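You operate a simulated robot arm through the tools that you are given. There is no shell and no other tool. Be economical: measure what you need, move in short steps, check, and stop when the job is done.

The job below is to be done with a simulated robot arm. You get a single attempt, and the scene is never put back.

TASK
Reset the empty chuck: gauge back, tailstock parked, chuck up, dial on A, jaws open.
Fine: the blue knob frees the tailstock; leave it on FREE.
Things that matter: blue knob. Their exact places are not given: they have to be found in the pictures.

The check looks at the end state, three seconds after you hand in, the way a careful person would. Anything else that was tipped, shoved, dropped, spilled or broken makes it a failure.

THE ROBOT
A 7-joint arm with a two-finger gripper, on a carriage that runs on a rail from [1, -1203] to [-1, 1177] (x, y) and turns from -3.368 to 2.426 rad about z. Base frame: it is fixed where the carriage stands at the start and does not move with it; the origin is on the floor, on the carriage's upright axis, x ahead of it, y to its left, z up. Readings come in mm, rad, newtons and seconds.
Its first joint turns from -2.601 to 2.601 rad. Places, roughly: blue knob [700, -500, 900]. Payload 2.45 kg.
The TCP is the grasp point between the finger pads, 26 mm short of the fingertips. In the tool frame z runs along the fingers and y along their closing line. Largest opening 96 mm; the body of the gripper starts 69 mm behind the TCP.
Orientation is that of the tool frame in the base frame, as a unit quaternion [x, y, z, w]. With the fingers straight down and closing along the base's y, the tool's x points along the base's -x, its y along +y and its z along -z.

THE INTERFACE
- The arm moves only by the tool arm_command. Its argument "commands" is a list of rows, each an object of numbers (a shift or turn left out is 0, a gripper value left out holds the last): "dx", "dy", "dz": the shift along the tool's x, y, z in units of 400 mm (1.0 is 400 mm); "ax", "ay", "az": the turn, a rotation vector about the tool's x, y, z in units of 45 degrees (1.0 is 45 degrees); "fingers": the gripper command, from -1 (fully open) to 1 (shut), values between in proportion. In form: [{"dx": .., "dy": .., "dz": .., "ax": .., "ay": .., "az": .., "fingers": ..}, ...]. A call has 1 to 12 rows; each row is the pose to reach, as a shift and turn from the pose commanded when the call began, along the tool's axes at that moment. A call with a number of a shift or a turn outside -1 to 1 is refused whole. Rows are played at 5 a second. More than 50 mm and 0.15 rad between two rows, or a gripper value outside its range, and nothing of the call is played. Where a pose cannot be reached the arm comes as near as it can. A force on the tool above 50 N (or 10 N above the force at the start of the call, whichever is more), or a blocked arm, ends the call early, and 0.2 s more pass. Each finger halts on what it meets, pressing with about 38 N; the grip force reading is that of the motor and also rises with nothing between the fingers. The clock runs only during rows and for 0.2 s after the last one: add rows that repeat a pose to give the fingers time. The reply holds the time, the measured pose of the TCP, the force on the tool along the base axes, the opening and the grip force, in the units named above and with some noise, with the torque about the TCP (base axes, N m) and any sound that the robot's microphone picked up.
- Cameras (640 x 400 px; columns grow to the right, rows downward): "scene" is now at [39.5, 136, 1644.4]; the picture's right is [-0.38, -0.93, 0.00], its down [-0.48, 0.19, -0.86] and it looks along [0.79, -0.32, -0.52] (base axes); focal length 282 px, centre (320, 200). "wrist" rides on the gripper at [82, 3, -98] in the tool frame; the picture's right is [-0.04, 1.00, 0.00], its down [-0.73, -0.03, -0.68] and it looks along [-0.68, -0.03, 0.73] (tool axes); focal length 256 px, centre (320, 200).
- snapshot(camera): a new picture of that camera. No time passes.
- raise_lower(by): slides the trunk up (or, below 0, down) by that many mm; the arm and the scene camera ride with it, the base frame stays. It gives what a move gives, with no picture.
- base_move(legs): drives the robot by 1 to 6 legs, each [ahead, left, turn to the left] in mm, mm and rad, along the robot's own axes; the way and the turn of a leg run together, so that a leg with both is an arc; at most 1500 mm and 3.142 rad a leg. The arm and the cameras ride along, it lands a little off, and it stops where it bumps. It keeps to its track: a leg is cut to what the track allows. It gives what a move gives.
- pan_tilt(pan, tilt): turns the head with the scene camera to pan (to the left, within 2.705 rad either way) and tilt (down, from -0.506 to 1.204), counted from straight ahead of the robot. It gives what a move gives.
- probe_pixels(camera, pixels): for up to 12 pixels [column, row] of the newest picture of that camera ("zoom" is the newest enlarged one), the place [x, y, z] in the base frame of the surface seen there, good to about 3 mm. No time passes.
- enlarge(camera, box): a new picture of the part [left, top, right, bottom] of that camera's present view, enlarged. No time passes.
- hand_in(): hands the job in; it is judged then, once.

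Work in short steps. Measure before you move; look again where a grasp or a placing could have gone wrong, and mend it. You have 80 turns and 68 pictures in all, those below and enlarged ones among them. Open the gripper and draw the arm clear of the work before you hand the job in, unless the task says otherwise; then end with one line.

The tools are called after ">>>" as name(argument=value, ...) on one line, values as JSON. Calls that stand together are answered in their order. arm_command: Moves the arm, as the interface text tells. Its arguments: {"type":"object","properties":{"commands":{"type":"array"}},"required":["commands"]} The other tools are called the same way: raise_lower (by) slides the trunk up or down; base_move (legs) drives the base; pan_tilt (pan, tilt) turns the head that bears the scene camera; snapshot (camera) takes a picture; probe_pixels (camera, pixels) gives the place of the surface under pixels of a picture; enlarge (camera, box) takes an enlarged picture of a part of a camera's view; hand_in () hands the job in.

At the start:

```text
clock: 0.0
tool_pos: [877.2, -254.7, 1243.8]
tcp_rot: [-0.001, 1.0, 0.0, 0.0]
contact_force: [-0.9, 0.6, -0.2]
wrist_torque: [0.0, -0.02, 0.01]
width: 95.9
grip_force: 0.1
trunk travel left (down, up): [-625.0, 85.0]
robot x, y, heading: [0.7, 1.8, 0.002]
head pan, tilt: [-0.386, 0.541]
```

scene: 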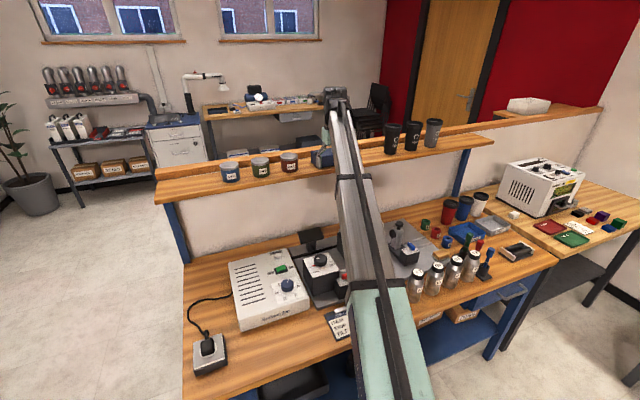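
wrist: 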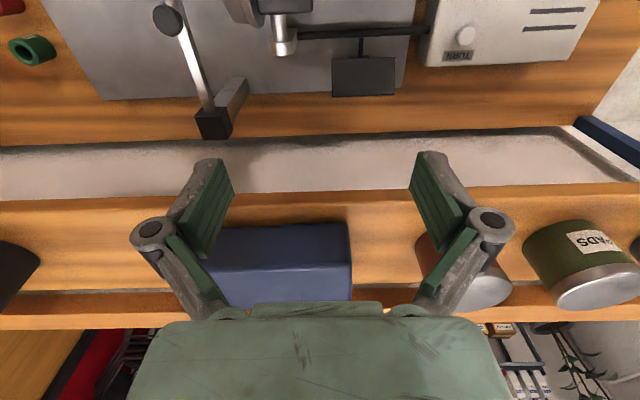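

The scene shows a small machine with a headstock around (320,270) and other parts hidden by the arm. I enlarge both views to see the details.

>>> enlarge(camera="scene", box=[180, 200, 440, 362])

>>> enlarge(camera="wrist", box=[40, 0, 640, 180])

```text
2.46 times, centred on (310, 281) of scene
```

zoom: 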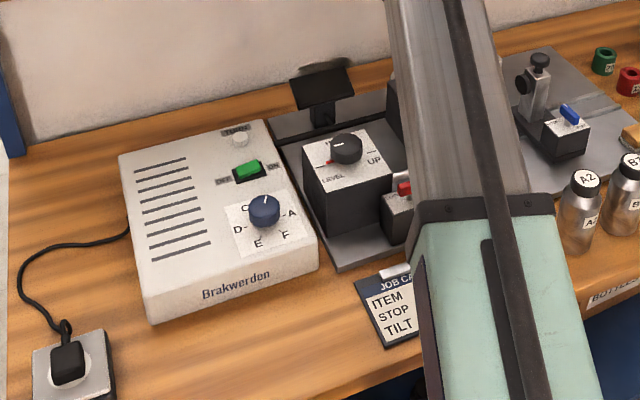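

```text
1.07 times, centred on (340, 90) of wrist (not enlarged: the box is as wide or as high as the picture)
```

zoom: 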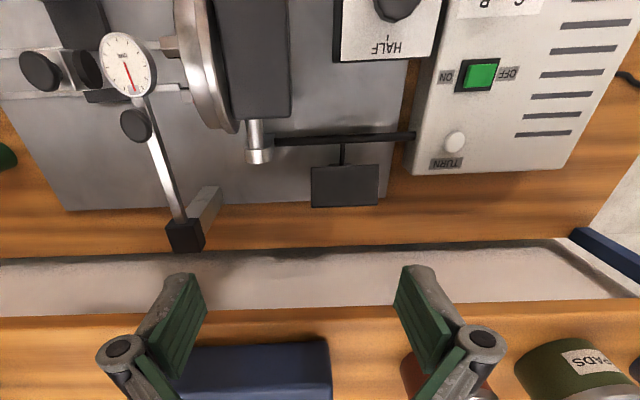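

The arm hides the chuck and tailstock in the scene view. I pull it back and to the left to clear the view, staying at height.

>>> arm_command(commands=[{"dx": 0.12}, {"dx": 0.24}, {"dx": 0.36}, {"dx": 0.48}, {"dx": 0.6}, {"dx": 0.6, "dy": 0.12}, {"dx": 0.6, "dy": 0.24}, {"dx": 0.6, "dy": 0.36}, {"dx": 0.6, "dy": 0.48}, {"dx": 0.6, "dy": 0.6}, {"dx": 0.6, "dy": 0.72}, {"dx": 0.6, "dy": 0.84}])

>>> pan_tilt(pan=-0.6, tilt=0.75)

>>> snapshot(camera="scene")

```text
clock: 2.6
tool_pos: [654.6, 84.2, 1209.9]
tcp_rot: [-0.001, 1.0, 0.002, 0.015]
contact_force: [-0.6, -0.8, -0.1]
wrist_torque: [0.0, -0.04, 0.0]
width: 96.1
grip_force: 0.1
out of reach, approached as far as the arm can: row 4, 5, 6, 7, 8, 9, 10, 11, 12
trunk travel left (down, up): [-625.0, 85.0]
robot x, y, heading: [0.1, -2.1, 0.001]
head pan, tilt: [-0.386, 0.541]
```

```text
clock: 3.3
tool_pos: [654.7, 83.3, 1209.3]
tcp_rot: [0.0, 1.0, 0.002, 0.015]
contact_force: [1.0, 0.0, 0.4]
wrist_torque: [0.0, -0.02, -0.02]
width: 95.9
grip_force: 0.0
trunk travel left (down, up): [-625.0, 85.0]
robot x, y, heading: [-1.0, -2.2, 0.0]
head pan, tilt: [-0.6, 0.75]
```

```text
63 pictures are left
```

scene: 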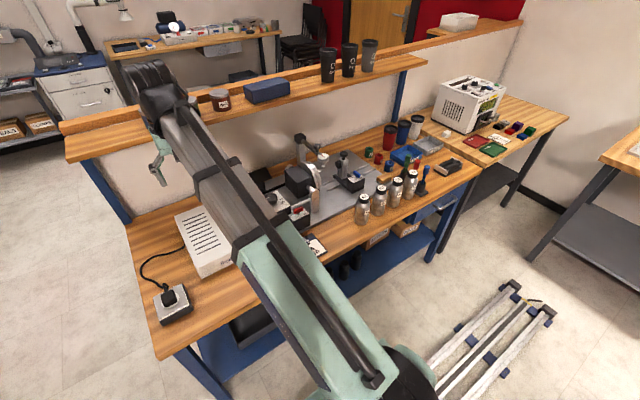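

Now the chuck, gauge and tailstock are in view around (320,175). I enlarge there.

>>> enlarge(camera="scene", box=[240, 125, 400, 225])

>>> enlarge(camera="scene", box=[285, 130, 365, 180])

```text
4.00 times, centred on (320, 175) of scene
```

zoom: 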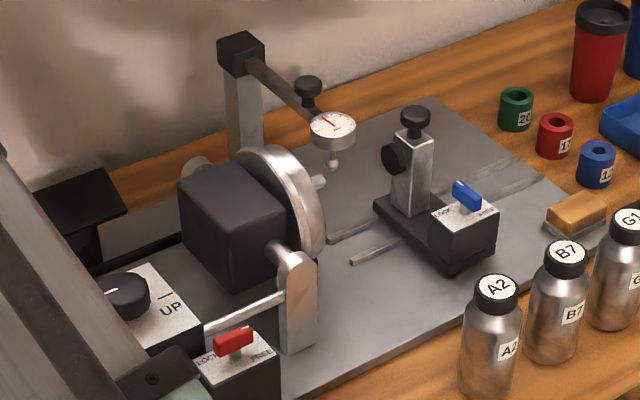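

```text
8.00 times, centred on (325, 155) of scene
```

zoom: 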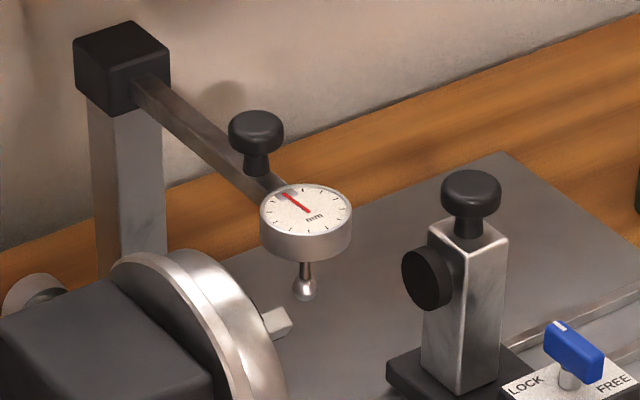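

There is a tilting chuck in a yoke with a red LOCK/FREE lever, a tailstock with a blue LOCK/FREE lever, and a gauge on a swinging arm with a knob. For a clear look I turn the robot so the arm points right, away from the bench, and look back with the head.

>>> base_move(legs=[[0, 0, -1.6], [450, 0, 0]])

>>> pan_tilt(pan=1.55, tilt=0.8)

>>> snapshot(camera="scene")

```text
clock: 9.9
tool_pos: [68.1, -1107.6, 1209.5]
tcp_rot: [0.716, 0.698, -0.01, 0.012]
contact_force: [-0.4, -0.3, 0.2]
wrist_torque: [-0.02, -0.01, 0.01]
width: 96.0
grip_force: 0.1
trunk travel left (down, up): [-625.0, 85.0]
robot x, y, heading: [2.4, -452.5, -1.596]
head pan, tilt: [-0.6, 0.75]
```

```text
clock: 12.0
tool_pos: [67.2, -1106.8, 1209.4]
tcp_rot: [0.717, 0.697, -0.01, 0.011]
contact_force: [-0.4, 0.5, 0.7]
wrist_torque: [0.0, 0.0, 0.01]
width: 96.1
grip_force: 0.2
trunk travel left (down, up): [-625.0, 85.0]
robot x, y, heading: [0.0, -449.7, -1.597]
head pan, tilt: [1.55, 0.799]
```

```text
60 pictures are left
```

scene: 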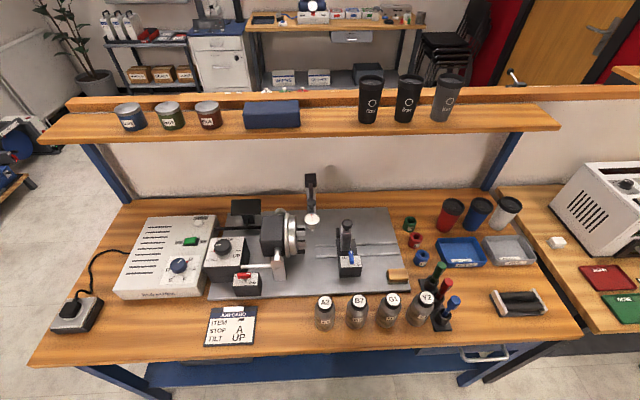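

Clear view now. I enlarge the control box plus knobs, the chuck, and the tailstock.

>>> enlarge(camera="scene", box=[110, 200, 270, 300])

>>> enlarge(camera="scene", box=[200, 200, 312, 270])

>>> enlarge(camera="scene", box=[260, 170, 420, 280])

>>> enlarge(camera="scene", box=[196, 300, 276, 350])

```text
4.00 times, centred on (190, 250) of scene
```

zoom: 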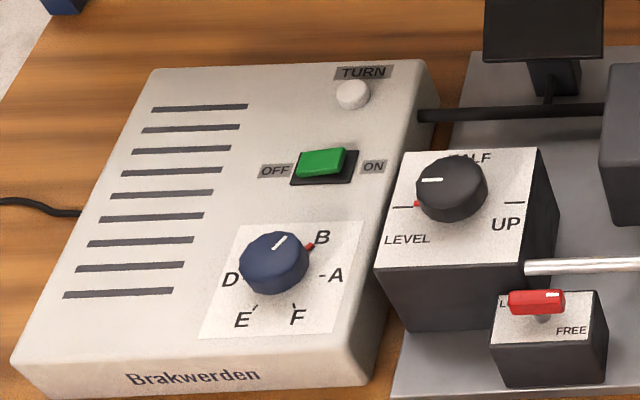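

```text
5.71 times, centred on (256, 235) of scene
```

zoom: 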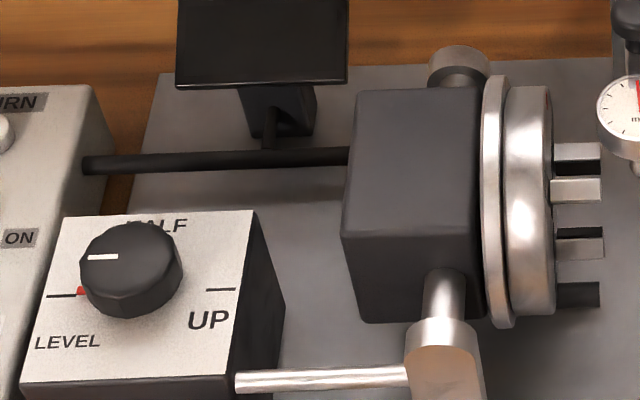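

```text
3.64 times, centred on (340, 225) of scene
```

zoom: 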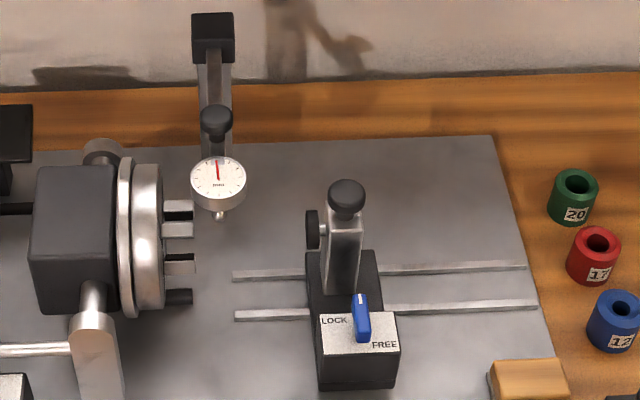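

```text
8.00 times, centred on (236, 325) of scene
```

zoom: 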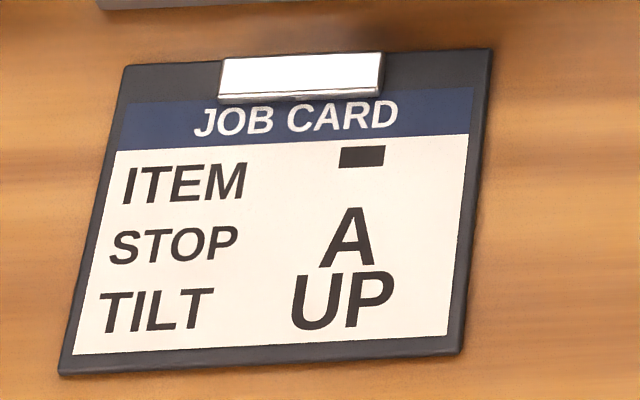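

The dial sits on B, tilt is on LEVEL, gauge is forward over the chuck, and both LOCK/FREE levers need a closer look. I probe the key parts.

>>> probe_pixels(camera="scene", pixels=[[178, 264], [222, 246], [198, 223], [244, 275], [190, 240], [351, 257], [347, 223], [338, 233], [312, 219], [311, 202], [310, 178], [395, 243]])

>>> probe_pixels(camera="scene", pixels=[[275, 220], [292, 235], [301, 240], [272, 262], [280, 270], [317, 246], [385, 215], [398, 285], [324, 300], [395, 276], [400, 268], [310, 120]])

```text
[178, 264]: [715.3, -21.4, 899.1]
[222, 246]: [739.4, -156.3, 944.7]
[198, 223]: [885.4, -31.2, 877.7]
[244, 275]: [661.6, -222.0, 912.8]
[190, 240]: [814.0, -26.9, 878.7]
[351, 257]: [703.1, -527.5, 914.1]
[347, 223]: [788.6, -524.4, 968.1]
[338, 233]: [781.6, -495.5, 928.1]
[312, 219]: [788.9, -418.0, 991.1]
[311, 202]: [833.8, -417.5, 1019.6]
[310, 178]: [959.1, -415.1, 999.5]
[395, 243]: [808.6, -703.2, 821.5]
```

```text
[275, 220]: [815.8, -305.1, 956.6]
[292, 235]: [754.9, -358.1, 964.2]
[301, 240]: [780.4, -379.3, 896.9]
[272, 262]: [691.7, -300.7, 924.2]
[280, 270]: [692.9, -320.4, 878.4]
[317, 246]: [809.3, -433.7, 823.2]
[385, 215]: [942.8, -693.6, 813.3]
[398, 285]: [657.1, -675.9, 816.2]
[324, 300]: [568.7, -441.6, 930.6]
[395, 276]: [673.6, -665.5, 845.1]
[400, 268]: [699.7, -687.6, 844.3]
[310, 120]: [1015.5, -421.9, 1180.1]
```

Next I bring the arm back over the bench front, to use the wrist camera for close views of the levers.

>>> base_move(legs=[[0, 0, 1.597]])

>>> arm_command(commands=[{"dz": 0.1}, {"dz": 0.2}, {"dz": 0.3}, {"dz": 0.3, "dy": -0.1}, {"dz": 0.3, "dy": -0.2}])

>>> snapshot(camera="wrist")

```text
clock: 16.3
tool_pos: [653.7, -359.7, 1209.0]
tcp_rot: [-0.007, 1.0, 0.002, 0.015]
contact_force: [0.5, -0.1, 0.3]
wrist_torque: [-0.01, -0.01, -0.02]
width: 95.9
grip_force: 0.1
trunk travel left (down, up): [-625.0, 85.0]
robot x, y, heading: [1.9, -447.8, 0.01]
head pan, tilt: [1.55, 0.799]
```

```text
clock: 17.5
tool_pos: [659.2, -438.5, 1091.0]
tcp_rot: [-0.007, 1.0, 0.002, 0.015]
contact_force: [-0.6, -0.9, 0.3]
wrist_torque: [-0.04, 0.01, -0.01]
width: 95.9
grip_force: 0.0
trunk travel left (down, up): [-625.0, 85.0]
robot x, y, heading: [-1.6, -451.1, 0.013]
head pan, tilt: [1.55, 0.799]
```

```text
55 pictures are left
```

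wrist: 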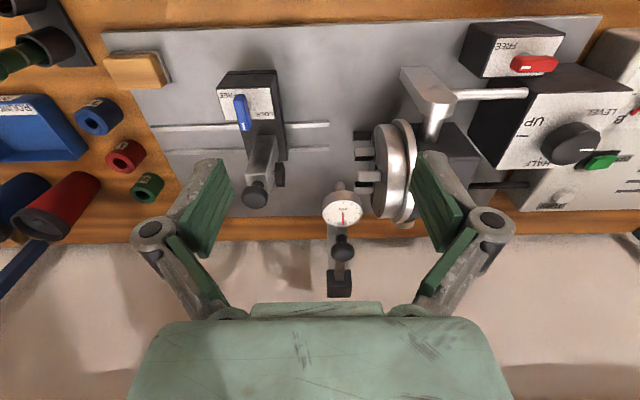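

I zoom on the tailstock and chuck in this wrist view.

>>> enlarge(camera="wrist", box=[190, 60, 318, 140])

>>> enlarge(camera="wrist", box=[330, 60, 490, 240])

>>> enlarge(camera="wrist", box=[450, 10, 640, 130])

```text
5.00 times, centred on (254, 100) of wrist
```

zoom: 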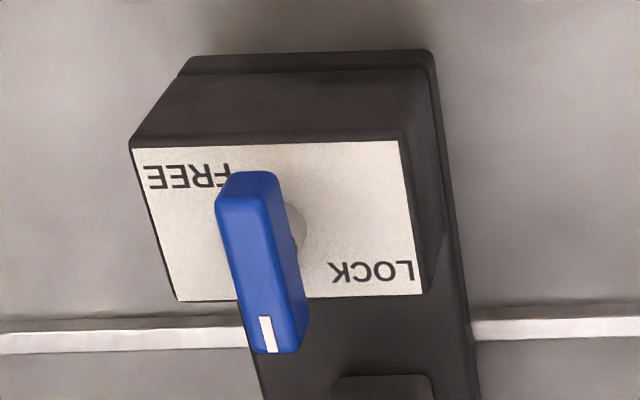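

```text
2.22 times, centred on (410, 150) of wrist
```

zoom: 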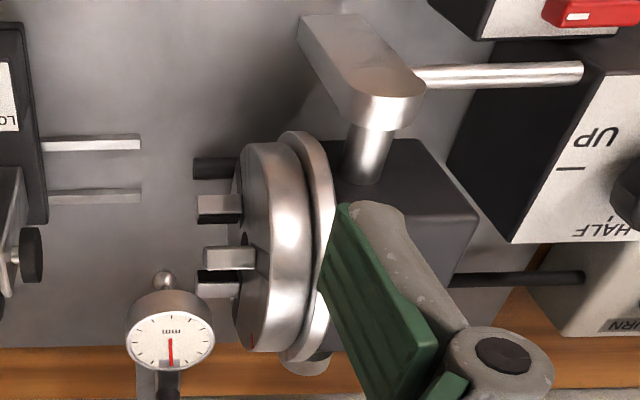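

```text
3.33 times, centred on (545, 70) of wrist
```

zoom: 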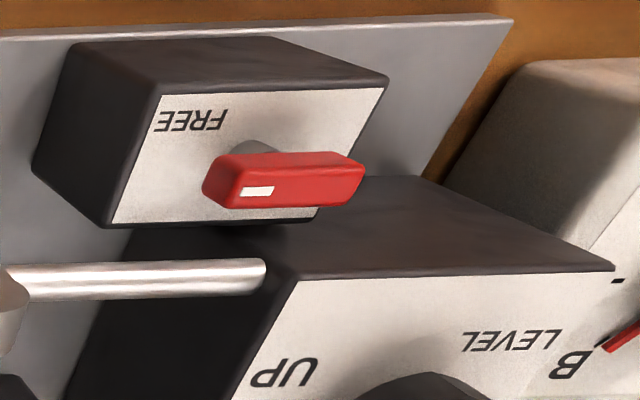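

Blue lever's white tip points away (+x, LOCK); FREE is to the right (-y). Red lever already points to FREE. I move the base left so that the head camera sees the gauge clear of the arm.

>>> base_move(legs=[[0, 230, 0]])

>>> pan_tilt(pan=-0.45, tilt=0.7)

>>> snapshot(camera="scene")

```text
clock: 19.2
tool_pos: [657.9, -207.9, 1090.1]
tcp_rot: [-0.007, 1.0, 0.002, 0.014]
contact_force: [0.2, 0.2, 0.3]
wrist_torque: [-0.01, 0.01, 0.0]
width: 96.0
grip_force: 0.1
trunk travel left (down, up): [-625.0, 85.0]
robot x, y, heading: [1.1, -220.7, 0.01]
head pan, tilt: [1.55, 0.799]
```

```text
clock: 21.1
tool_pos: [659.2, -210.6, 1090.3]
tcp_rot: [-0.008, 1.0, 0.002, 0.015]
contact_force: [-0.7, 0.1, -0.3]
wrist_torque: [0.02, -0.02, 0.01]
width: 96.2
grip_force: 0.0
trunk travel left (down, up): [-625.0, 85.0]
robot x, y, heading: [1.9, -222.9, 0.017]
head pan, tilt: [-0.45, 0.7]
```

```text
51 pictures are left
```

scene: 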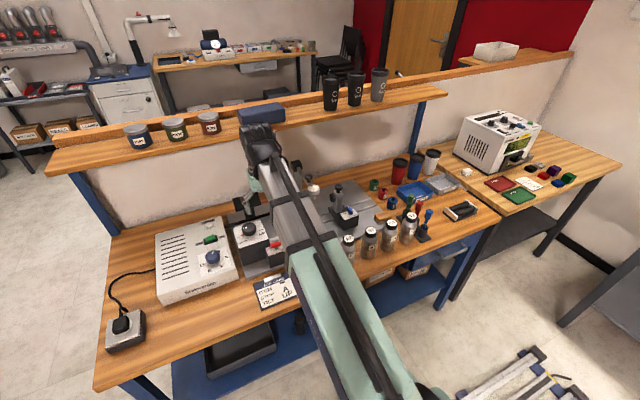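

The arm blocks the view from here; the camera sits to the left of the arm, so standing to the right of the target is better. I move right.

>>> base_move(legs=[[0, -530, 0]])

>>> pan_tilt(pan=0.15, tilt=0.75)

>>> snapshot(camera="scene")

```text
clock: 24.2
tool_pos: [659.1, -736.7, 1090.4]
tcp_rot: [-0.012, 1.0, 0.002, 0.014]
contact_force: [-0.2, -0.3, -0.1]
wrist_torque: [-0.04, 0.0, -0.01]
width: 95.9
grip_force: 0.1
trunk travel left (down, up): [-625.0, 85.0]
robot x, y, heading: [4.2, -752.6, 0.026]
head pan, tilt: [-0.45, 0.7]
```

```text
clock: 25.2
tool_pos: [658.9, -735.9, 1091.2]
tcp_rot: [-0.012, 1.0, 0.002, 0.016]
contact_force: [-0.2, -0.2, -0.1]
wrist_torque: [0.03, 0.0, -0.02]
width: 95.8
grip_force: 0.1
trunk travel left (down, up): [-625.0, 85.0]
robot x, y, heading: [6.9, -755.5, 0.019]
head pan, tilt: [0.15, 0.75]
```

```text
50 pictures are left
```

scene: 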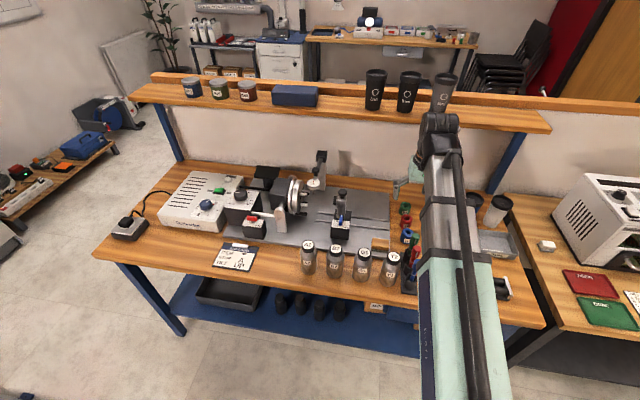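

Excellent viewpoint. I zoom on the chuck/gauge.

>>> enlarge(camera="scene", box=[270, 145, 366, 205])

>>> probe_pixels(camera="scene", pixels=[[320, 106], [320, 152], [500, 130], [421, 165]])

```text
6.67 times, centred on (318, 175) of scene
```

zoom: 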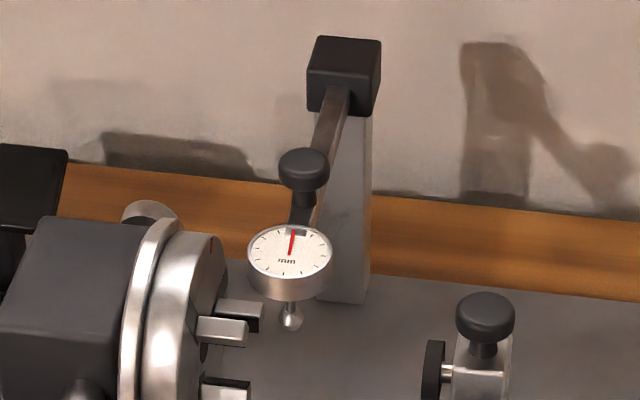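

```text
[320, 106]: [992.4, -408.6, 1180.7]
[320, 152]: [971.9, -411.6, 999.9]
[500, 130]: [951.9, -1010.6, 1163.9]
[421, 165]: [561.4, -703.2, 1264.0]
```

The gauge arm runs from the post block to the dial, with a knob on top as handle. I probe the block corners, knob and dial precisely in the zoom picture.

>>> probe_pixels(camera="zoom", pixels=[[324, 42], [375, 45], [367, 75], [312, 72], [303, 160], [285, 165], [322, 165], [290, 245], [292, 320], [303, 195], [333, 115], [340, 240]])

>>> probe_pixels(camera="zoom", pixels=[[485, 305], [462, 310], [510, 310], [485, 340], [433, 370], [303, 152], [303, 182], [320, 105], [250, 305], [222, 325], [225, 385], [210, 260]])

```text
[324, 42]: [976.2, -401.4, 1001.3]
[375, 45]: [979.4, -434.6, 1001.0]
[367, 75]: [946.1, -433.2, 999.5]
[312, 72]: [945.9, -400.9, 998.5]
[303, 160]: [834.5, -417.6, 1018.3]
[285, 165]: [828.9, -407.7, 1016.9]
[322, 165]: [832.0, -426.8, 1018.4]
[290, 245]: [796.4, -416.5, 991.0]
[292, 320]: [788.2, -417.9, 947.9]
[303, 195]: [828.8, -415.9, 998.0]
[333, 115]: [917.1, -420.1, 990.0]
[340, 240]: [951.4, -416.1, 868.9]
```

```text
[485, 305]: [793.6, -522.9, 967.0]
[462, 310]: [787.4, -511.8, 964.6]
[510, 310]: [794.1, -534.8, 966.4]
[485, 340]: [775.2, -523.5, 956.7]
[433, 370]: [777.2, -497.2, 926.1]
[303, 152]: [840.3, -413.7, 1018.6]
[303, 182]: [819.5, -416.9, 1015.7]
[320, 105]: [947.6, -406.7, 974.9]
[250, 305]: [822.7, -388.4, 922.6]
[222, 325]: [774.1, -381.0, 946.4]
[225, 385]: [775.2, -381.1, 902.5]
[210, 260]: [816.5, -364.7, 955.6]
```

The swing handle is the knob at (833,-417,1010), pivot post at (961,-417). I tilt the tool 45° forward (shelf above, front at x≈950) and go to a point before the knob.

>>> arm_command(commands=[{"dx": -0.03, "dy": 0.088, "dz": 0.0035, "ay": -0.11}, {"dx": -0.06, "dy": 0.176, "dz": 0.007, "ay": -0.22}, {"dx": -0.09, "dy": 0.264, "dz": 0.0105, "ay": -0.33}, {"dx": -0.12, "dy": 0.352, "dz": 0.014, "ay": -0.44}, {"dx": -0.15, "dy": 0.44, "dz": 0.0175, "ay": -0.55}, {"dx": -0.18, "dy": 0.528, "dz": 0.021, "ay": -0.66}, {"dx": -0.21, "dy": 0.616, "dz": 0.0245, "ay": -0.77}, {"dx": -0.24, "dy": 0.704, "dz": 0.028, "ay": -0.88}, {"dx": -0.271, "dy": 0.7915, "dz": 0.0315, "ay": -1.0}, {"dx": -0.271, "dy": 0.7915, "dz": 0.0315, "ay": -1.0, "fingers": -0.3}, {"dx": -0.271, "dy": 0.7915, "dz": 0.0315, "ay": -1.0, "fingers": -0.3}])

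>>> snapshot(camera="scene")

>>> snapshot(camera="wrist")

```text
clock: 27.6
tool_pos: [761.2, -415.9, 1083.3]
tcp_rot: [-0.01, 0.918, 0.007, 0.396]
contact_force: [0.1, -1.2, 0.2]
wrist_torque: [-0.01, 0.02, -0.01]
width: 62.4
grip_force: 0.1
trunk travel left (down, up): [-625.0, 85.0]
robot x, y, heading: [3.8, -755.1, 0.025]
head pan, tilt: [0.15, 0.75]
```

```text
48 pictures are left
```

scene: 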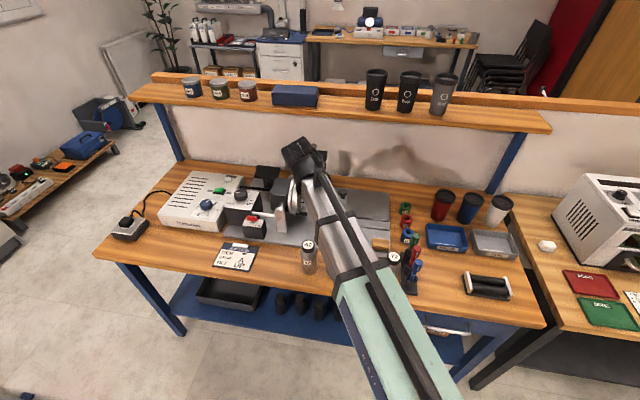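

```text
47 pictures are left
```

wrist: 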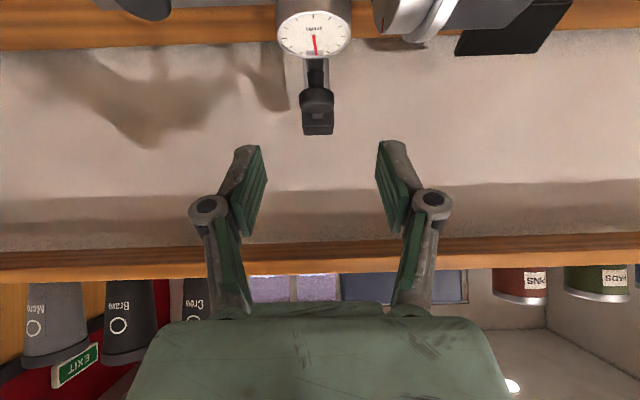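

Knob is centred between the fingers (col ≈318). I advance 102 mm along the tool and close gently on the knob.

>>> arm_command(commands=[{"dz": 0.09}, {"dz": 0.17, "dx": 0.004}, {"dz": 0.2545, "dx": 0.0075}, {"dz": 0.2545, "dx": 0.0075, "fingers": 0.6}, {"dz": 0.2545, "dx": 0.0075, "fingers": 0.6}])

>>> snapshot(camera="wrist")

```text
clock: 28.8
tool_pos: [831.9, -417.0, 1009.4]
tcp_rot: [-0.009, 0.918, 0.006, 0.396]
contact_force: [1.7, -8.4, -1.8]
wrist_torque: [0.05, -0.18, -0.03]
width: 26.0
grip_force: 45.1
trunk travel left (down, up): [-625.0, 85.0]
robot x, y, heading: [2.7, -753.0, 0.022]
head pan, tilt: [0.15, 0.75]
```

```text
46 pictures are left
```

wrist: 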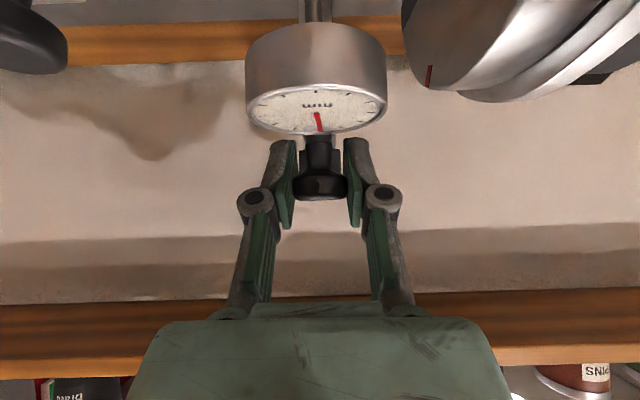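

Knob gripped (26 mm). I test the swing with a small push to the right (-y).

>>> arm_command(commands=[{"dy": -0.015}, {"dy": -0.03, "dx": -0.001, "dz": 0.001}, {"dy": -0.045, "dx": -0.0024, "dz": 0.0024}])

```text
clock: 29.7
tool_pos: [832.8, -416.4, 1010.9]
tcp_rot: [-0.015, 0.917, 0.015, 0.398]
contact_force: [1.8, 8.5, -3.1]
wrist_torque: [0.45, 0.42, 0.45]
width: 26.0
grip_force: 44.8
trunk travel left (down, up): [-625.0, 85.0]
robot x, y, heading: [1.1, -754.6, 0.027]
head pan, tilt: [0.15, 0.75]
stopped in row 3: the force on the tool passed its limit at 52 N (the readings are from after the stop); the commanded pose is now the measured one
```

Blocked to the right. I test lifting (hinge at the post block) a little.

>>> arm_command(commands=[{"dz": -0.01, "dx": -0.01}, {"dz": -0.02, "dx": -0.02}, {"dz": -0.03, "dx": -0.03}])

```text
clock: 30.3
tool_pos: [831.8, -416.5, 1010.6]
tcp_rot: [-0.013, 0.921, 0.014, 0.389]
contact_force: [11.4, 6.6, -25.6]
wrist_torque: [0.24, -0.5, 0.22]
width: 26.1
grip_force: 45.0
trunk travel left (down, up): [-625.0, 85.0]
robot x, y, heading: [0.4, -754.2, 0.03]
head pan, tilt: [0.15, 0.75]
stopped in row 3: the force on the tool passed its limit at 51 N (the readings are from after the stop); the commanded pose is now the measured one
```

Not lifting. I test a small push to the left (+y).

>>> arm_command(commands=[{"dy": 0.012}, {"dy": 0.024}, {"dy": 0.036}])

>>> enlarge(camera="scene", box=[250, 130, 370, 205])

```text
clock: 31.1
tool_pos: [832.7, -417.0, 1011.9]
tcp_rot: [-0.01, 0.922, 0.006, 0.387]
contact_force: [10.0, -2.3, -15.3]
wrist_torque: [-0.24, -0.5, -0.3]
width: 26.3
grip_force: 44.9
trunk travel left (down, up): [-625.0, 85.0]
robot x, y, heading: [-0.3, -752.4, 0.025]
head pan, tilt: [0.15, 0.75]
stopped in row 3: the force on the tool passed its limit at 52 N (the readings are from after the stop); the commanded pose is now the measured one
```

```text
5.33 times, centred on (310, 168) of scene
```

zoom: 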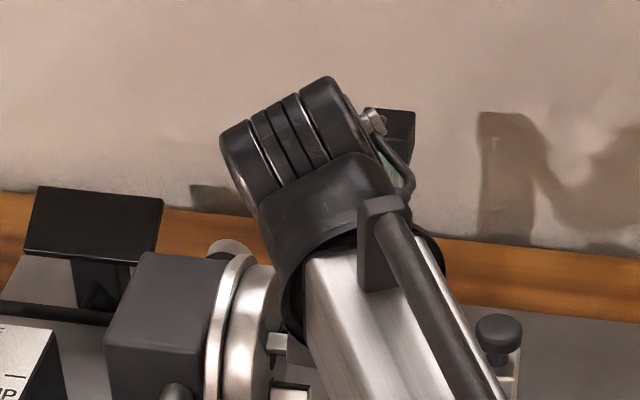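

Not left either. Perhaps the gauge slides straight back into the block; I test a push along +x.

>>> arm_command(commands=[{"dx": -0.01, "dz": 0.01}, {"dx": -0.02, "dz": 0.02}, {"dx": -0.03, "dz": 0.03}, {"dx": -0.04, "dz": 0.04}])

```text
clock: 32.1
tool_pos: [852.1, -417.0, 1010.7]
tcp_rot: [-0.009, 0.922, 0.006, 0.387]
contact_force: [-0.3, -15.7, -26.7]
wrist_torque: [-0.03, -0.02, -0.02]
width: 26.0
grip_force: 44.6
trunk travel left (down, up): [-625.0, 85.0]
robot x, y, heading: [3.2, -756.3, 0.03]
head pan, tilt: [0.15, 0.75]
```

It moved 20 mm with no resistance in x. I check that the knob came along.

>>> snapshot(camera="wrist")

```text
44 pictures are left
```

wrist: 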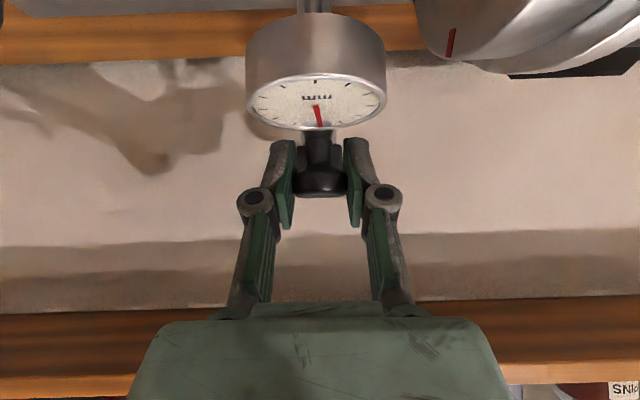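

It slides. I continue pushing back in small steps until the stop.

>>> arm_command(commands=[{"dx": -0.016, "dz": 0.02}, {"dx": -0.034, "dz": 0.038}, {"dx": -0.051, "dz": 0.056}, {"dx": -0.069, "dz": 0.074}, {"dx": -0.086, "dz": 0.091}])

```text
clock: 33.3
tool_pos: [904.8, -416.5, 1012.7]
tcp_rot: [-0.009, 0.922, 0.006, 0.386]
contact_force: [-0.8, -23.5, -21.3]
wrist_torque: [-0.16, 0.03, -0.04]
width: 26.2
grip_force: 45.4
trunk travel left (down, up): [-625.0, 85.0]
robot x, y, heading: [2.3, -751.7, 0.023]
head pan, tilt: [0.15, 0.75]
```

Sliding fine (x = 905). I continue with a slight correction for the side force.

>>> arm_command(commands=[{"dx": -0.012, "dz": 0.019, "dy": -0.003}, {"dx": -0.026, "dz": 0.033, "dy": -0.004}, {"dx": -0.043, "dz": 0.05, "dy": -0.004}, {"dx": -0.06, "dz": 0.067, "dy": -0.004}])

>>> snapshot(camera="wrist")

```text
clock: 34.1
tool_pos: [919.9, -417.1, 1013.6]
tcp_rot: [-0.009, 0.923, 0.006, 0.384]
contact_force: [-11.1, -3.8, 7.6]
wrist_torque: [-0.08, -0.07, -0.15]
width: 25.7
grip_force: 45.5
trunk travel left (down, up): [-625.0, 85.0]
robot x, y, heading: [4.2, -754.9, 0.028]
head pan, tilt: [0.15, 0.75]
stopped in row 4: the force on the tool passed its limit at 52 N (the readings are from after the stop); the commanded pose is now the measured one
```

```text
43 pictures are left
```

wrist: 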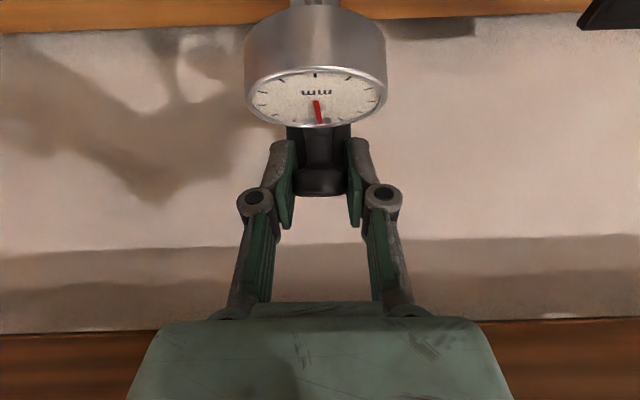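

Stopped at x≈920, probably the fingertips meeting the post block. I release, back off and look.

>>> arm_command(commands=[{"fingers": -0.2}, {"fingers": -0.2}, {"dz": -0.1}, {"dz": -0.2}, {"dz": -0.3}, {"dz": -0.4}])

>>> snapshot(camera="wrist")

```text
clock: 35.5
tool_pos: [806.9, -418.8, 1123.8]
tcp_rot: [-0.01, 0.924, 0.006, 0.383]
contact_force: [-0.5, -0.2, -0.4]
wrist_torque: [-0.05, 0.0, -0.01]
width: 57.5
grip_force: 0.2
trunk travel left (down, up): [-625.0, 85.0]
robot x, y, heading: [-0.3, -753.5, 0.023]
head pan, tilt: [0.15, 0.75]
```

```text
42 pictures are left
```

wrist: 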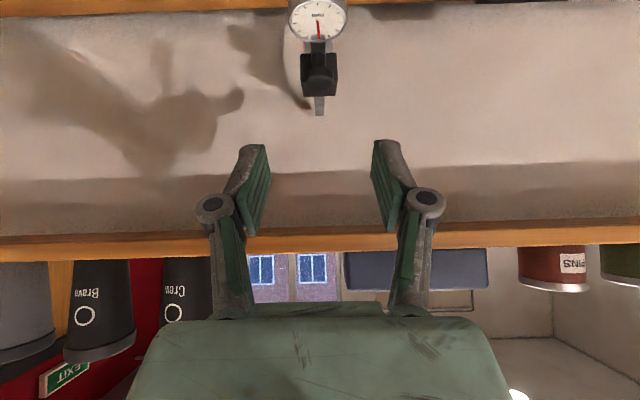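

The arm protrudes behind the block now. I probe the parts and wall.

>>> enlarge(camera="wrist", box=[256, 0, 384, 120])

>>> probe_pixels(camera="wrist", pixels=[[318, 16], [319, 47], [320, 90], [320, 113], [340, 100], [319, 58]])

```text
3.33 times, centred on (320, 60) of wrist
```

zoom: 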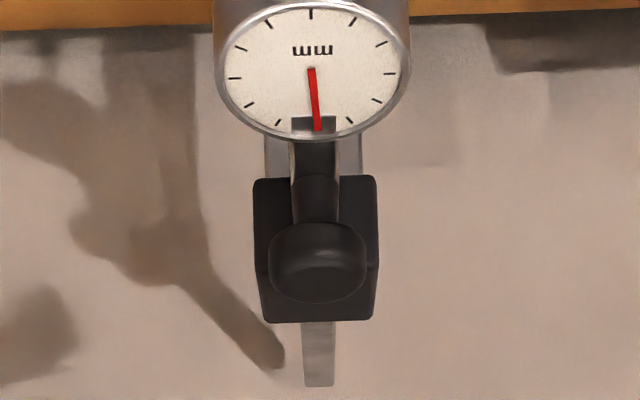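

```text
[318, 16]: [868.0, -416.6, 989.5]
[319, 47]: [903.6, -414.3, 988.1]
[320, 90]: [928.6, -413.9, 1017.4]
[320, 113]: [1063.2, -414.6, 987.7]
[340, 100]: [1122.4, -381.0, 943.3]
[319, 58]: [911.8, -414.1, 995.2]
```

Wall is far behind (x≈1122), so there's room. I close the fingers and come down in front of the dial (front at x≈848) to push it the rest of the way.

>>> arm_command(commands=[{"dx": 0.06, "dz": 0.04, "dy": 0.002, "fingers": 1}, {"dx": 0.13, "dz": 0.1, "dy": 0.005, "fingers": 1}, {"dx": 0.2, "dz": 0.155, "dy": 0.005, "fingers": 1}, {"dx": 0.267, "dz": 0.207, "dy": 0.005, "fingers": 1}, {"dx": 0.267, "dz": 0.207, "dy": 0.005, "fingers": 1}])

>>> snapshot(camera="wrist")

```text
clock: 36.8
tool_pos: [791.8, -415.9, 988.3]
tcp_rot: [-0.009, 0.924, 0.006, 0.383]
contact_force: [0.5, 0.2, -0.7]
wrist_torque: [0.03, -0.04, 0.0]
width: 0.0
grip_force: 28.6
trunk travel left (down, up): [-625.0, 85.0]
robot x, y, heading: [1.6, -756.0, 0.02]
head pan, tilt: [0.15, 0.75]
```

```text
40 pictures are left
```

wrist: 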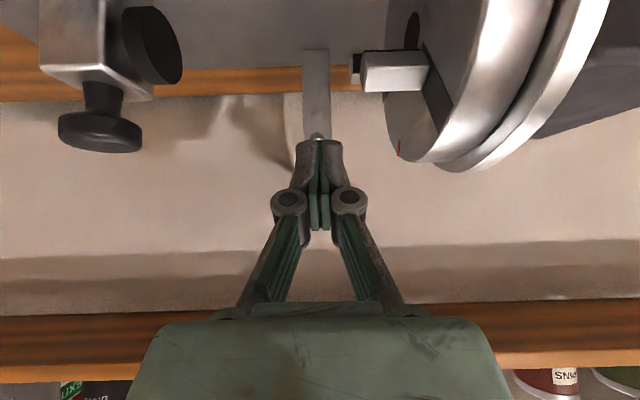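

Now I push in +x and let it stop when resistance rises.

>>> arm_command(commands=[{"dx": -0.03, "dz": 0.03}, {"dx": -0.045, "dz": 0.045}, {"dx": -0.055, "dz": 0.055}, {"dx": -0.065, "dz": 0.065}, {"dx": -0.075, "dz": 0.075}, {"dx": -0.085, "dz": 0.085}, {"dx": -0.095, "dz": 0.095}, {"dx": -0.105, "dz": 0.105}, {"dx": -0.115, "dz": 0.115}])

```text
clock: 38.1
tool_pos: [827.7, -414.3, 987.8]
tcp_rot: [-0.009, 0.926, 0.006, 0.377]
contact_force: [-18.1, -1.1, 6.8]
wrist_torque: [0.07, -0.02, -0.09]
width: 0.0
grip_force: 28.6
trunk travel left (down, up): [-625.0, 85.0]
robot x, y, heading: [-3.0, -754.0, 0.03]
head pan, tilt: [0.15, 0.75]
stopped in row 6: the force on the tool passed its limit at 55 N (the readings are from after the stop); the commanded pose is now the measured one
```

It stopped after about the expected contact: the gauge is at its back stop. I back off, raise, and look.

>>> arm_command(commands=[{"dx": 0.05, "dz": -0.05}, {"dx": 0.1, "dz": -0.1}, {"dx": 0.02, "dz": -0.18}, {"dx": -0.06, "dz": -0.26}, {"dx": -0.06, "dz": -0.26, "ay": 0.15}, {"dx": -0.06, "dz": -0.26, "ay": 0.3}, {"dx": -0.06, "dz": -0.26, "ay": 0.45}, {"dx": -0.06, "dz": -0.26, "ay": 0.6}, {"dx": -0.06, "dz": -0.26, "ay": 0.75}, {"dx": -0.06, "dz": -0.26, "ay": 0.9}, {"dx": -0.06, "dz": -0.26, "ay": 0.985, "fingers": -0.2}])

>>> base_move(legs=[[0, -120, 0]])

>>> snapshot(camera="wrist")

>>> enlarge(camera="scene", box=[200, 110, 392, 230])

```text
clock: 40.5
tool_pos: [777.2, -415.8, 1075.7]
tcp_rot: [-0.009, 1.0, 0.003, -0.002]
contact_force: [-1.1, 0.0, 0.3]
wrist_torque: [0.02, 0.02, -0.03]
width: 57.7
grip_force: 0.1
trunk travel left (down, up): [-625.0, 85.0]
robot x, y, heading: [0.4, -755.9, 0.024]
head pan, tilt: [0.15, 0.75]
```

```text
clock: 41.8
tool_pos: [777.2, -538.5, 1077.3]
tcp_rot: [-0.008, 1.0, 0.001, -0.001]
contact_force: [-0.8, -0.6, -0.3]
wrist_torque: [0.0, -0.01, -0.01]
width: 57.5
grip_force: 0.1
trunk travel left (down, up): [-625.0, 85.0]
robot x, y, heading: [1.5, -878.5, 0.026]
head pan, tilt: [0.15, 0.75]
```

```text
39 pictures are left
```

wrist: 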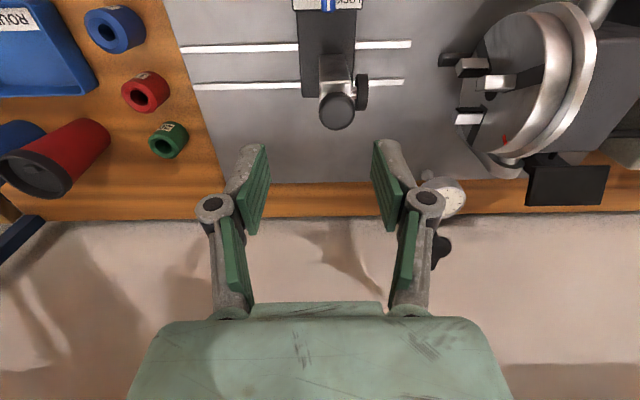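

```text
3.33 times, centred on (296, 170) of scene
```

zoom: 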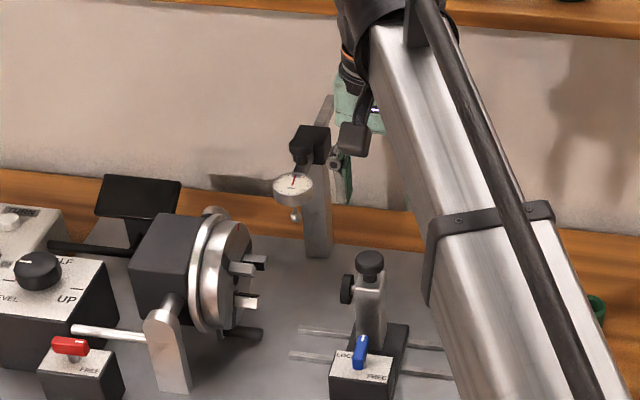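

Gauge is back. Next the blue lever; I zoom to measure it.

>>> enlarge(camera="scene", box=[288, 180, 336, 234])

```text
7.41 times, centred on (312, 207) of scene
```

zoom: 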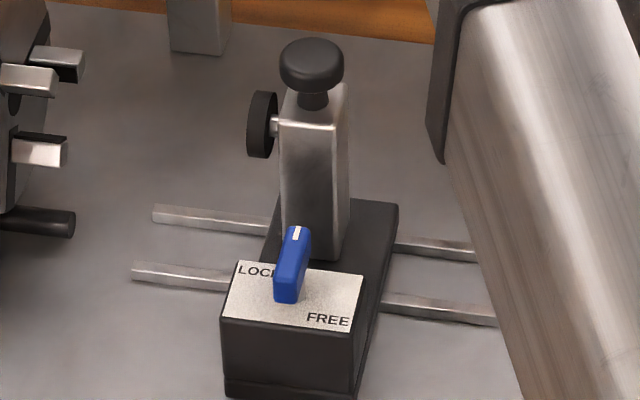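

>>> probe_pixels(camera="zoom", pixels=[[293, 234], [288, 262], [284, 295], [304, 245], [278, 275], [302, 285], [250, 265], [355, 280], [240, 312], [345, 330], [315, 250], [215, 275]])

```text
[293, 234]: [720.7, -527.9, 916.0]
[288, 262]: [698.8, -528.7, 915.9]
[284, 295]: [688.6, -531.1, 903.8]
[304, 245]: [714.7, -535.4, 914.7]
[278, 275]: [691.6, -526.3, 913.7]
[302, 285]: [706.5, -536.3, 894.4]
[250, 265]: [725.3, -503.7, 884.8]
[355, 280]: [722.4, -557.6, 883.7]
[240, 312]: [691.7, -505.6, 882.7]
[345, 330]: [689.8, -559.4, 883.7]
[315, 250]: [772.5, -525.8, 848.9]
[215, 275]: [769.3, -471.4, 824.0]
```

Lever: centre ≈(707,-530), top z 916, lying along x, plate top 884. I go above and come down with TCP at z≈916, fingers straddling it in y.

>>> arm_command(commands=[{"dx": 0.09, "dy": 0.012, "fingers": 0.1}, {"dx": 0.175, "dy": 0.024, "fingers": 0.1}, {"dx": 0.175, "dy": 0.024, "dz": 0.1}, {"dx": 0.175, "dy": 0.024, "dz": 0.2}, {"dx": 0.175, "dy": 0.024, "dz": 0.2925}])

>>> snapshot(camera="wrist")

```text
clock: 43.0
tool_pos: [705.6, -529.6, 959.1]
tcp_rot: [-0.009, 1.0, 0.001, -0.001]
contact_force: [-0.7, 0.0, -0.5]
wrist_torque: [-0.01, 0.01, 0.0]
width: 43.2
grip_force: 0.0
trunk travel left (down, up): [-625.0, 85.0]
robot x, y, heading: [6.6, -872.9, 0.023]
head pan, tilt: [0.15, 0.75]
```

```text
36 pictures are left
```

wrist: 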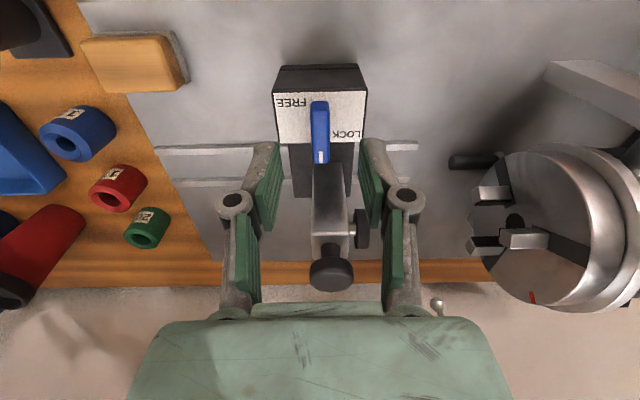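

Lever is centred. Descend, grip, then turn 90° clockwise.

>>> arm_command(commands=[{"dz": 0.06, "dx": -0.003}, {"dz": 0.107, "dx": -0.003}, {"dz": 0.107, "dx": -0.003, "fingers": 0.9}, {"dz": 0.107, "dx": -0.003, "fingers": 0.9}])

```text
clock: 44.0
tool_pos: [707.3, -529.1, 917.8]
tcp_rot: [-0.009, 1.0, 0.002, 0.0]
contact_force: [0.8, -0.7, -1.5]
wrist_torque: [0.04, -0.32, -0.29]
width: 11.9
grip_force: 39.2
trunk travel left (down, up): [-625.0, 85.0]
robot x, y, heading: [-0.0, -874.4, 0.028]
head pan, tilt: [0.15, 0.75]
```

Gripped (11.9 mm). Turning clockwise (about tool z) the first 45°.

>>> arm_command(commands=[{"az": 0.17}, {"az": 0.34}, {"az": 0.5}, {"az": 0.67}, {"az": 0.84}, {"az": 1.0}])

>>> arm_command(commands=[{"az": 0.17}, {"az": 0.34}, {"az": 0.5}, {"az": 0.67}, {"az": 0.84}, {"az": 1.0}])

```text
clock: 45.4
tool_pos: [705.8, -529.0, 918.0]
tcp_rot: [0.375, 0.927, 0.002, -0.001]
contact_force: [-4.2, -2.4, 0.2]
wrist_torque: [-0.82, -0.66, 0.01]
width: 11.5
grip_force: 38.5
trunk travel left (down, up): [-625.0, 85.0]
robot x, y, heading: [2.2, -872.4, 0.027]
head pan, tilt: [0.15, 0.75]
```

```text
clock: 46.8
tool_pos: [706.3, -528.2, 919.1]
tcp_rot: [0.702, 0.713, 0.001, -0.001]
contact_force: [-8.8, -1.3, 0.2]
wrist_torque: [-0.19, 0.23, -0.03]
width: 11.8
grip_force: 39.1
trunk travel left (down, up): [-625.0, 85.0]
robot x, y, heading: [-1.3, -873.2, 0.025]
head pan, tilt: [0.15, 0.75]
```

Lever turned 90°. I release, rise and look at it and at the parking path.

>>> arm_command(commands=[{"fingers": 0.2}, {"fingers": 0.2}, {"dz": -0.1, "fingers": 0.2}, {"dz": -0.2}, {"dz": -0.3}, {"dz": -0.4}])

>>> snapshot(camera="scene")

>>> enlarge(camera="scene", box=[280, 165, 400, 255])

```text
clock: 48.2
tool_pos: [707.6, -529.9, 1077.2]
tcp_rot: [0.701, 0.713, 0.0, -0.002]
contact_force: [-0.5, -0.4, 0.4]
wrist_torque: [0.02, 0.04, 0.02]
width: 38.1
grip_force: 0.0
trunk travel left (down, up): [-625.0, 85.0]
robot x, y, heading: [2.3, -872.4, 0.024]
head pan, tilt: [0.15, 0.75]
```

```text
35 pictures are left
```

scene: 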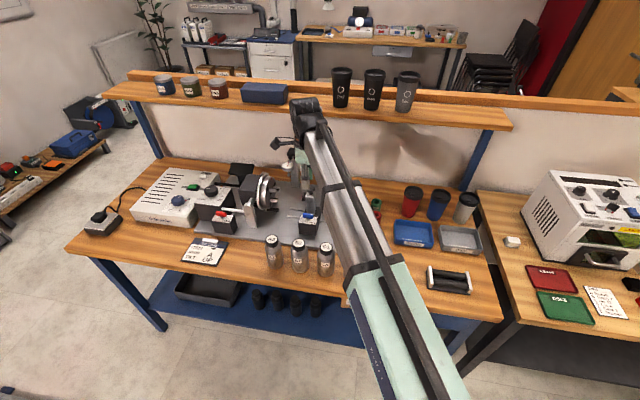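

```text
4.44 times, centred on (340, 210) of scene
```

zoom: 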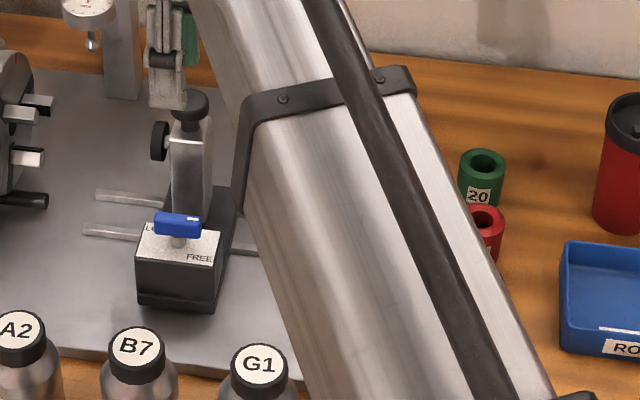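

Blue lever now points right (FREE). The wrist camera looks toward -y now: I use it for the parking path and the wooden block.

>>> snapshot(camera="wrist")

```text
33 pictures are left
```

wrist: 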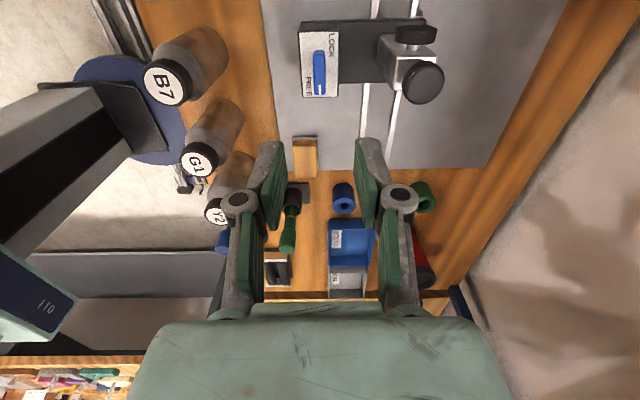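

>>> probe_pixels(camera="wrist", pixels=[[295, 140], [313, 138], [316, 160], [294, 175], [361, 137], [388, 135], [337, 80], [303, 95], [296, 60], [375, 82], [320, 60], [420, 85]])

>>> enlarge(camera="wrist", box=[250, 0, 474, 180])

```text
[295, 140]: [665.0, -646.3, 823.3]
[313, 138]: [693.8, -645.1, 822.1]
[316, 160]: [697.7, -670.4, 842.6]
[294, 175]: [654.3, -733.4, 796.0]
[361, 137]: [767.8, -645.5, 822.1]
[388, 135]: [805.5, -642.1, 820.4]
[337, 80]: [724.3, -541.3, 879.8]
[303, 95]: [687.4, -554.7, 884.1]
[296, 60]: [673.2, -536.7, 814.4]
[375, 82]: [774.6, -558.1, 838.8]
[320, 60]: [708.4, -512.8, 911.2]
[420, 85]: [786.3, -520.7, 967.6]
```

```text
2.22 times, centred on (362, 90) of wrist
```

zoom: 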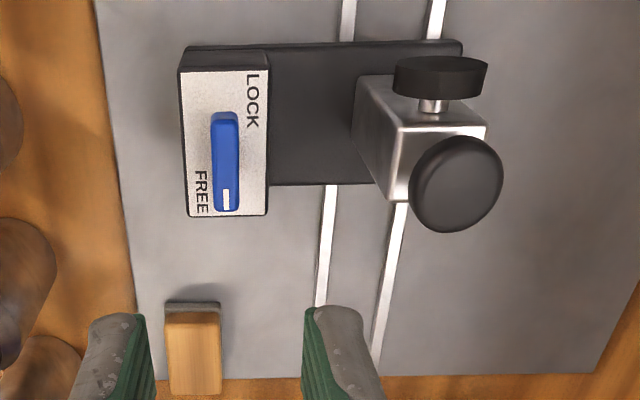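

The wooden block may lie in the tailstock's path; I probe its corners and the tailstock's front bottom edge.

>>> probe_pixels(camera="zoom", pixels=[[170, 318], [216, 316], [219, 385], [174, 390], [192, 306], [218, 306], [183, 60], [185, 140], [190, 205], [228, 250], [152, 318], [230, 330]])

>>> probe_pixels(camera="scene", pixels=[[307, 235], [303, 234], [318, 236], [321, 228], [300, 226], [310, 238]])

```text
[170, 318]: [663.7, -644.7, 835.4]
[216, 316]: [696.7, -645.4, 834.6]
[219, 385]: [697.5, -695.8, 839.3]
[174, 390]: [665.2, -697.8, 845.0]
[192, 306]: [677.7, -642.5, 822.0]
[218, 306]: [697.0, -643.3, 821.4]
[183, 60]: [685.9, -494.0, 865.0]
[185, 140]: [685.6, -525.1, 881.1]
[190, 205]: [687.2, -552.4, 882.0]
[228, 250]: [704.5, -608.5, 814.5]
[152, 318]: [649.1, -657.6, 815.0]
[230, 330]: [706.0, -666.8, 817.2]
```

```text
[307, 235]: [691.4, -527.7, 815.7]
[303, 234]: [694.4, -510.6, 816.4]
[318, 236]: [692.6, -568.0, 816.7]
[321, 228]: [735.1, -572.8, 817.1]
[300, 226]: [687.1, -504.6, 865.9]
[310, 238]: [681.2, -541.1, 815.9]
```

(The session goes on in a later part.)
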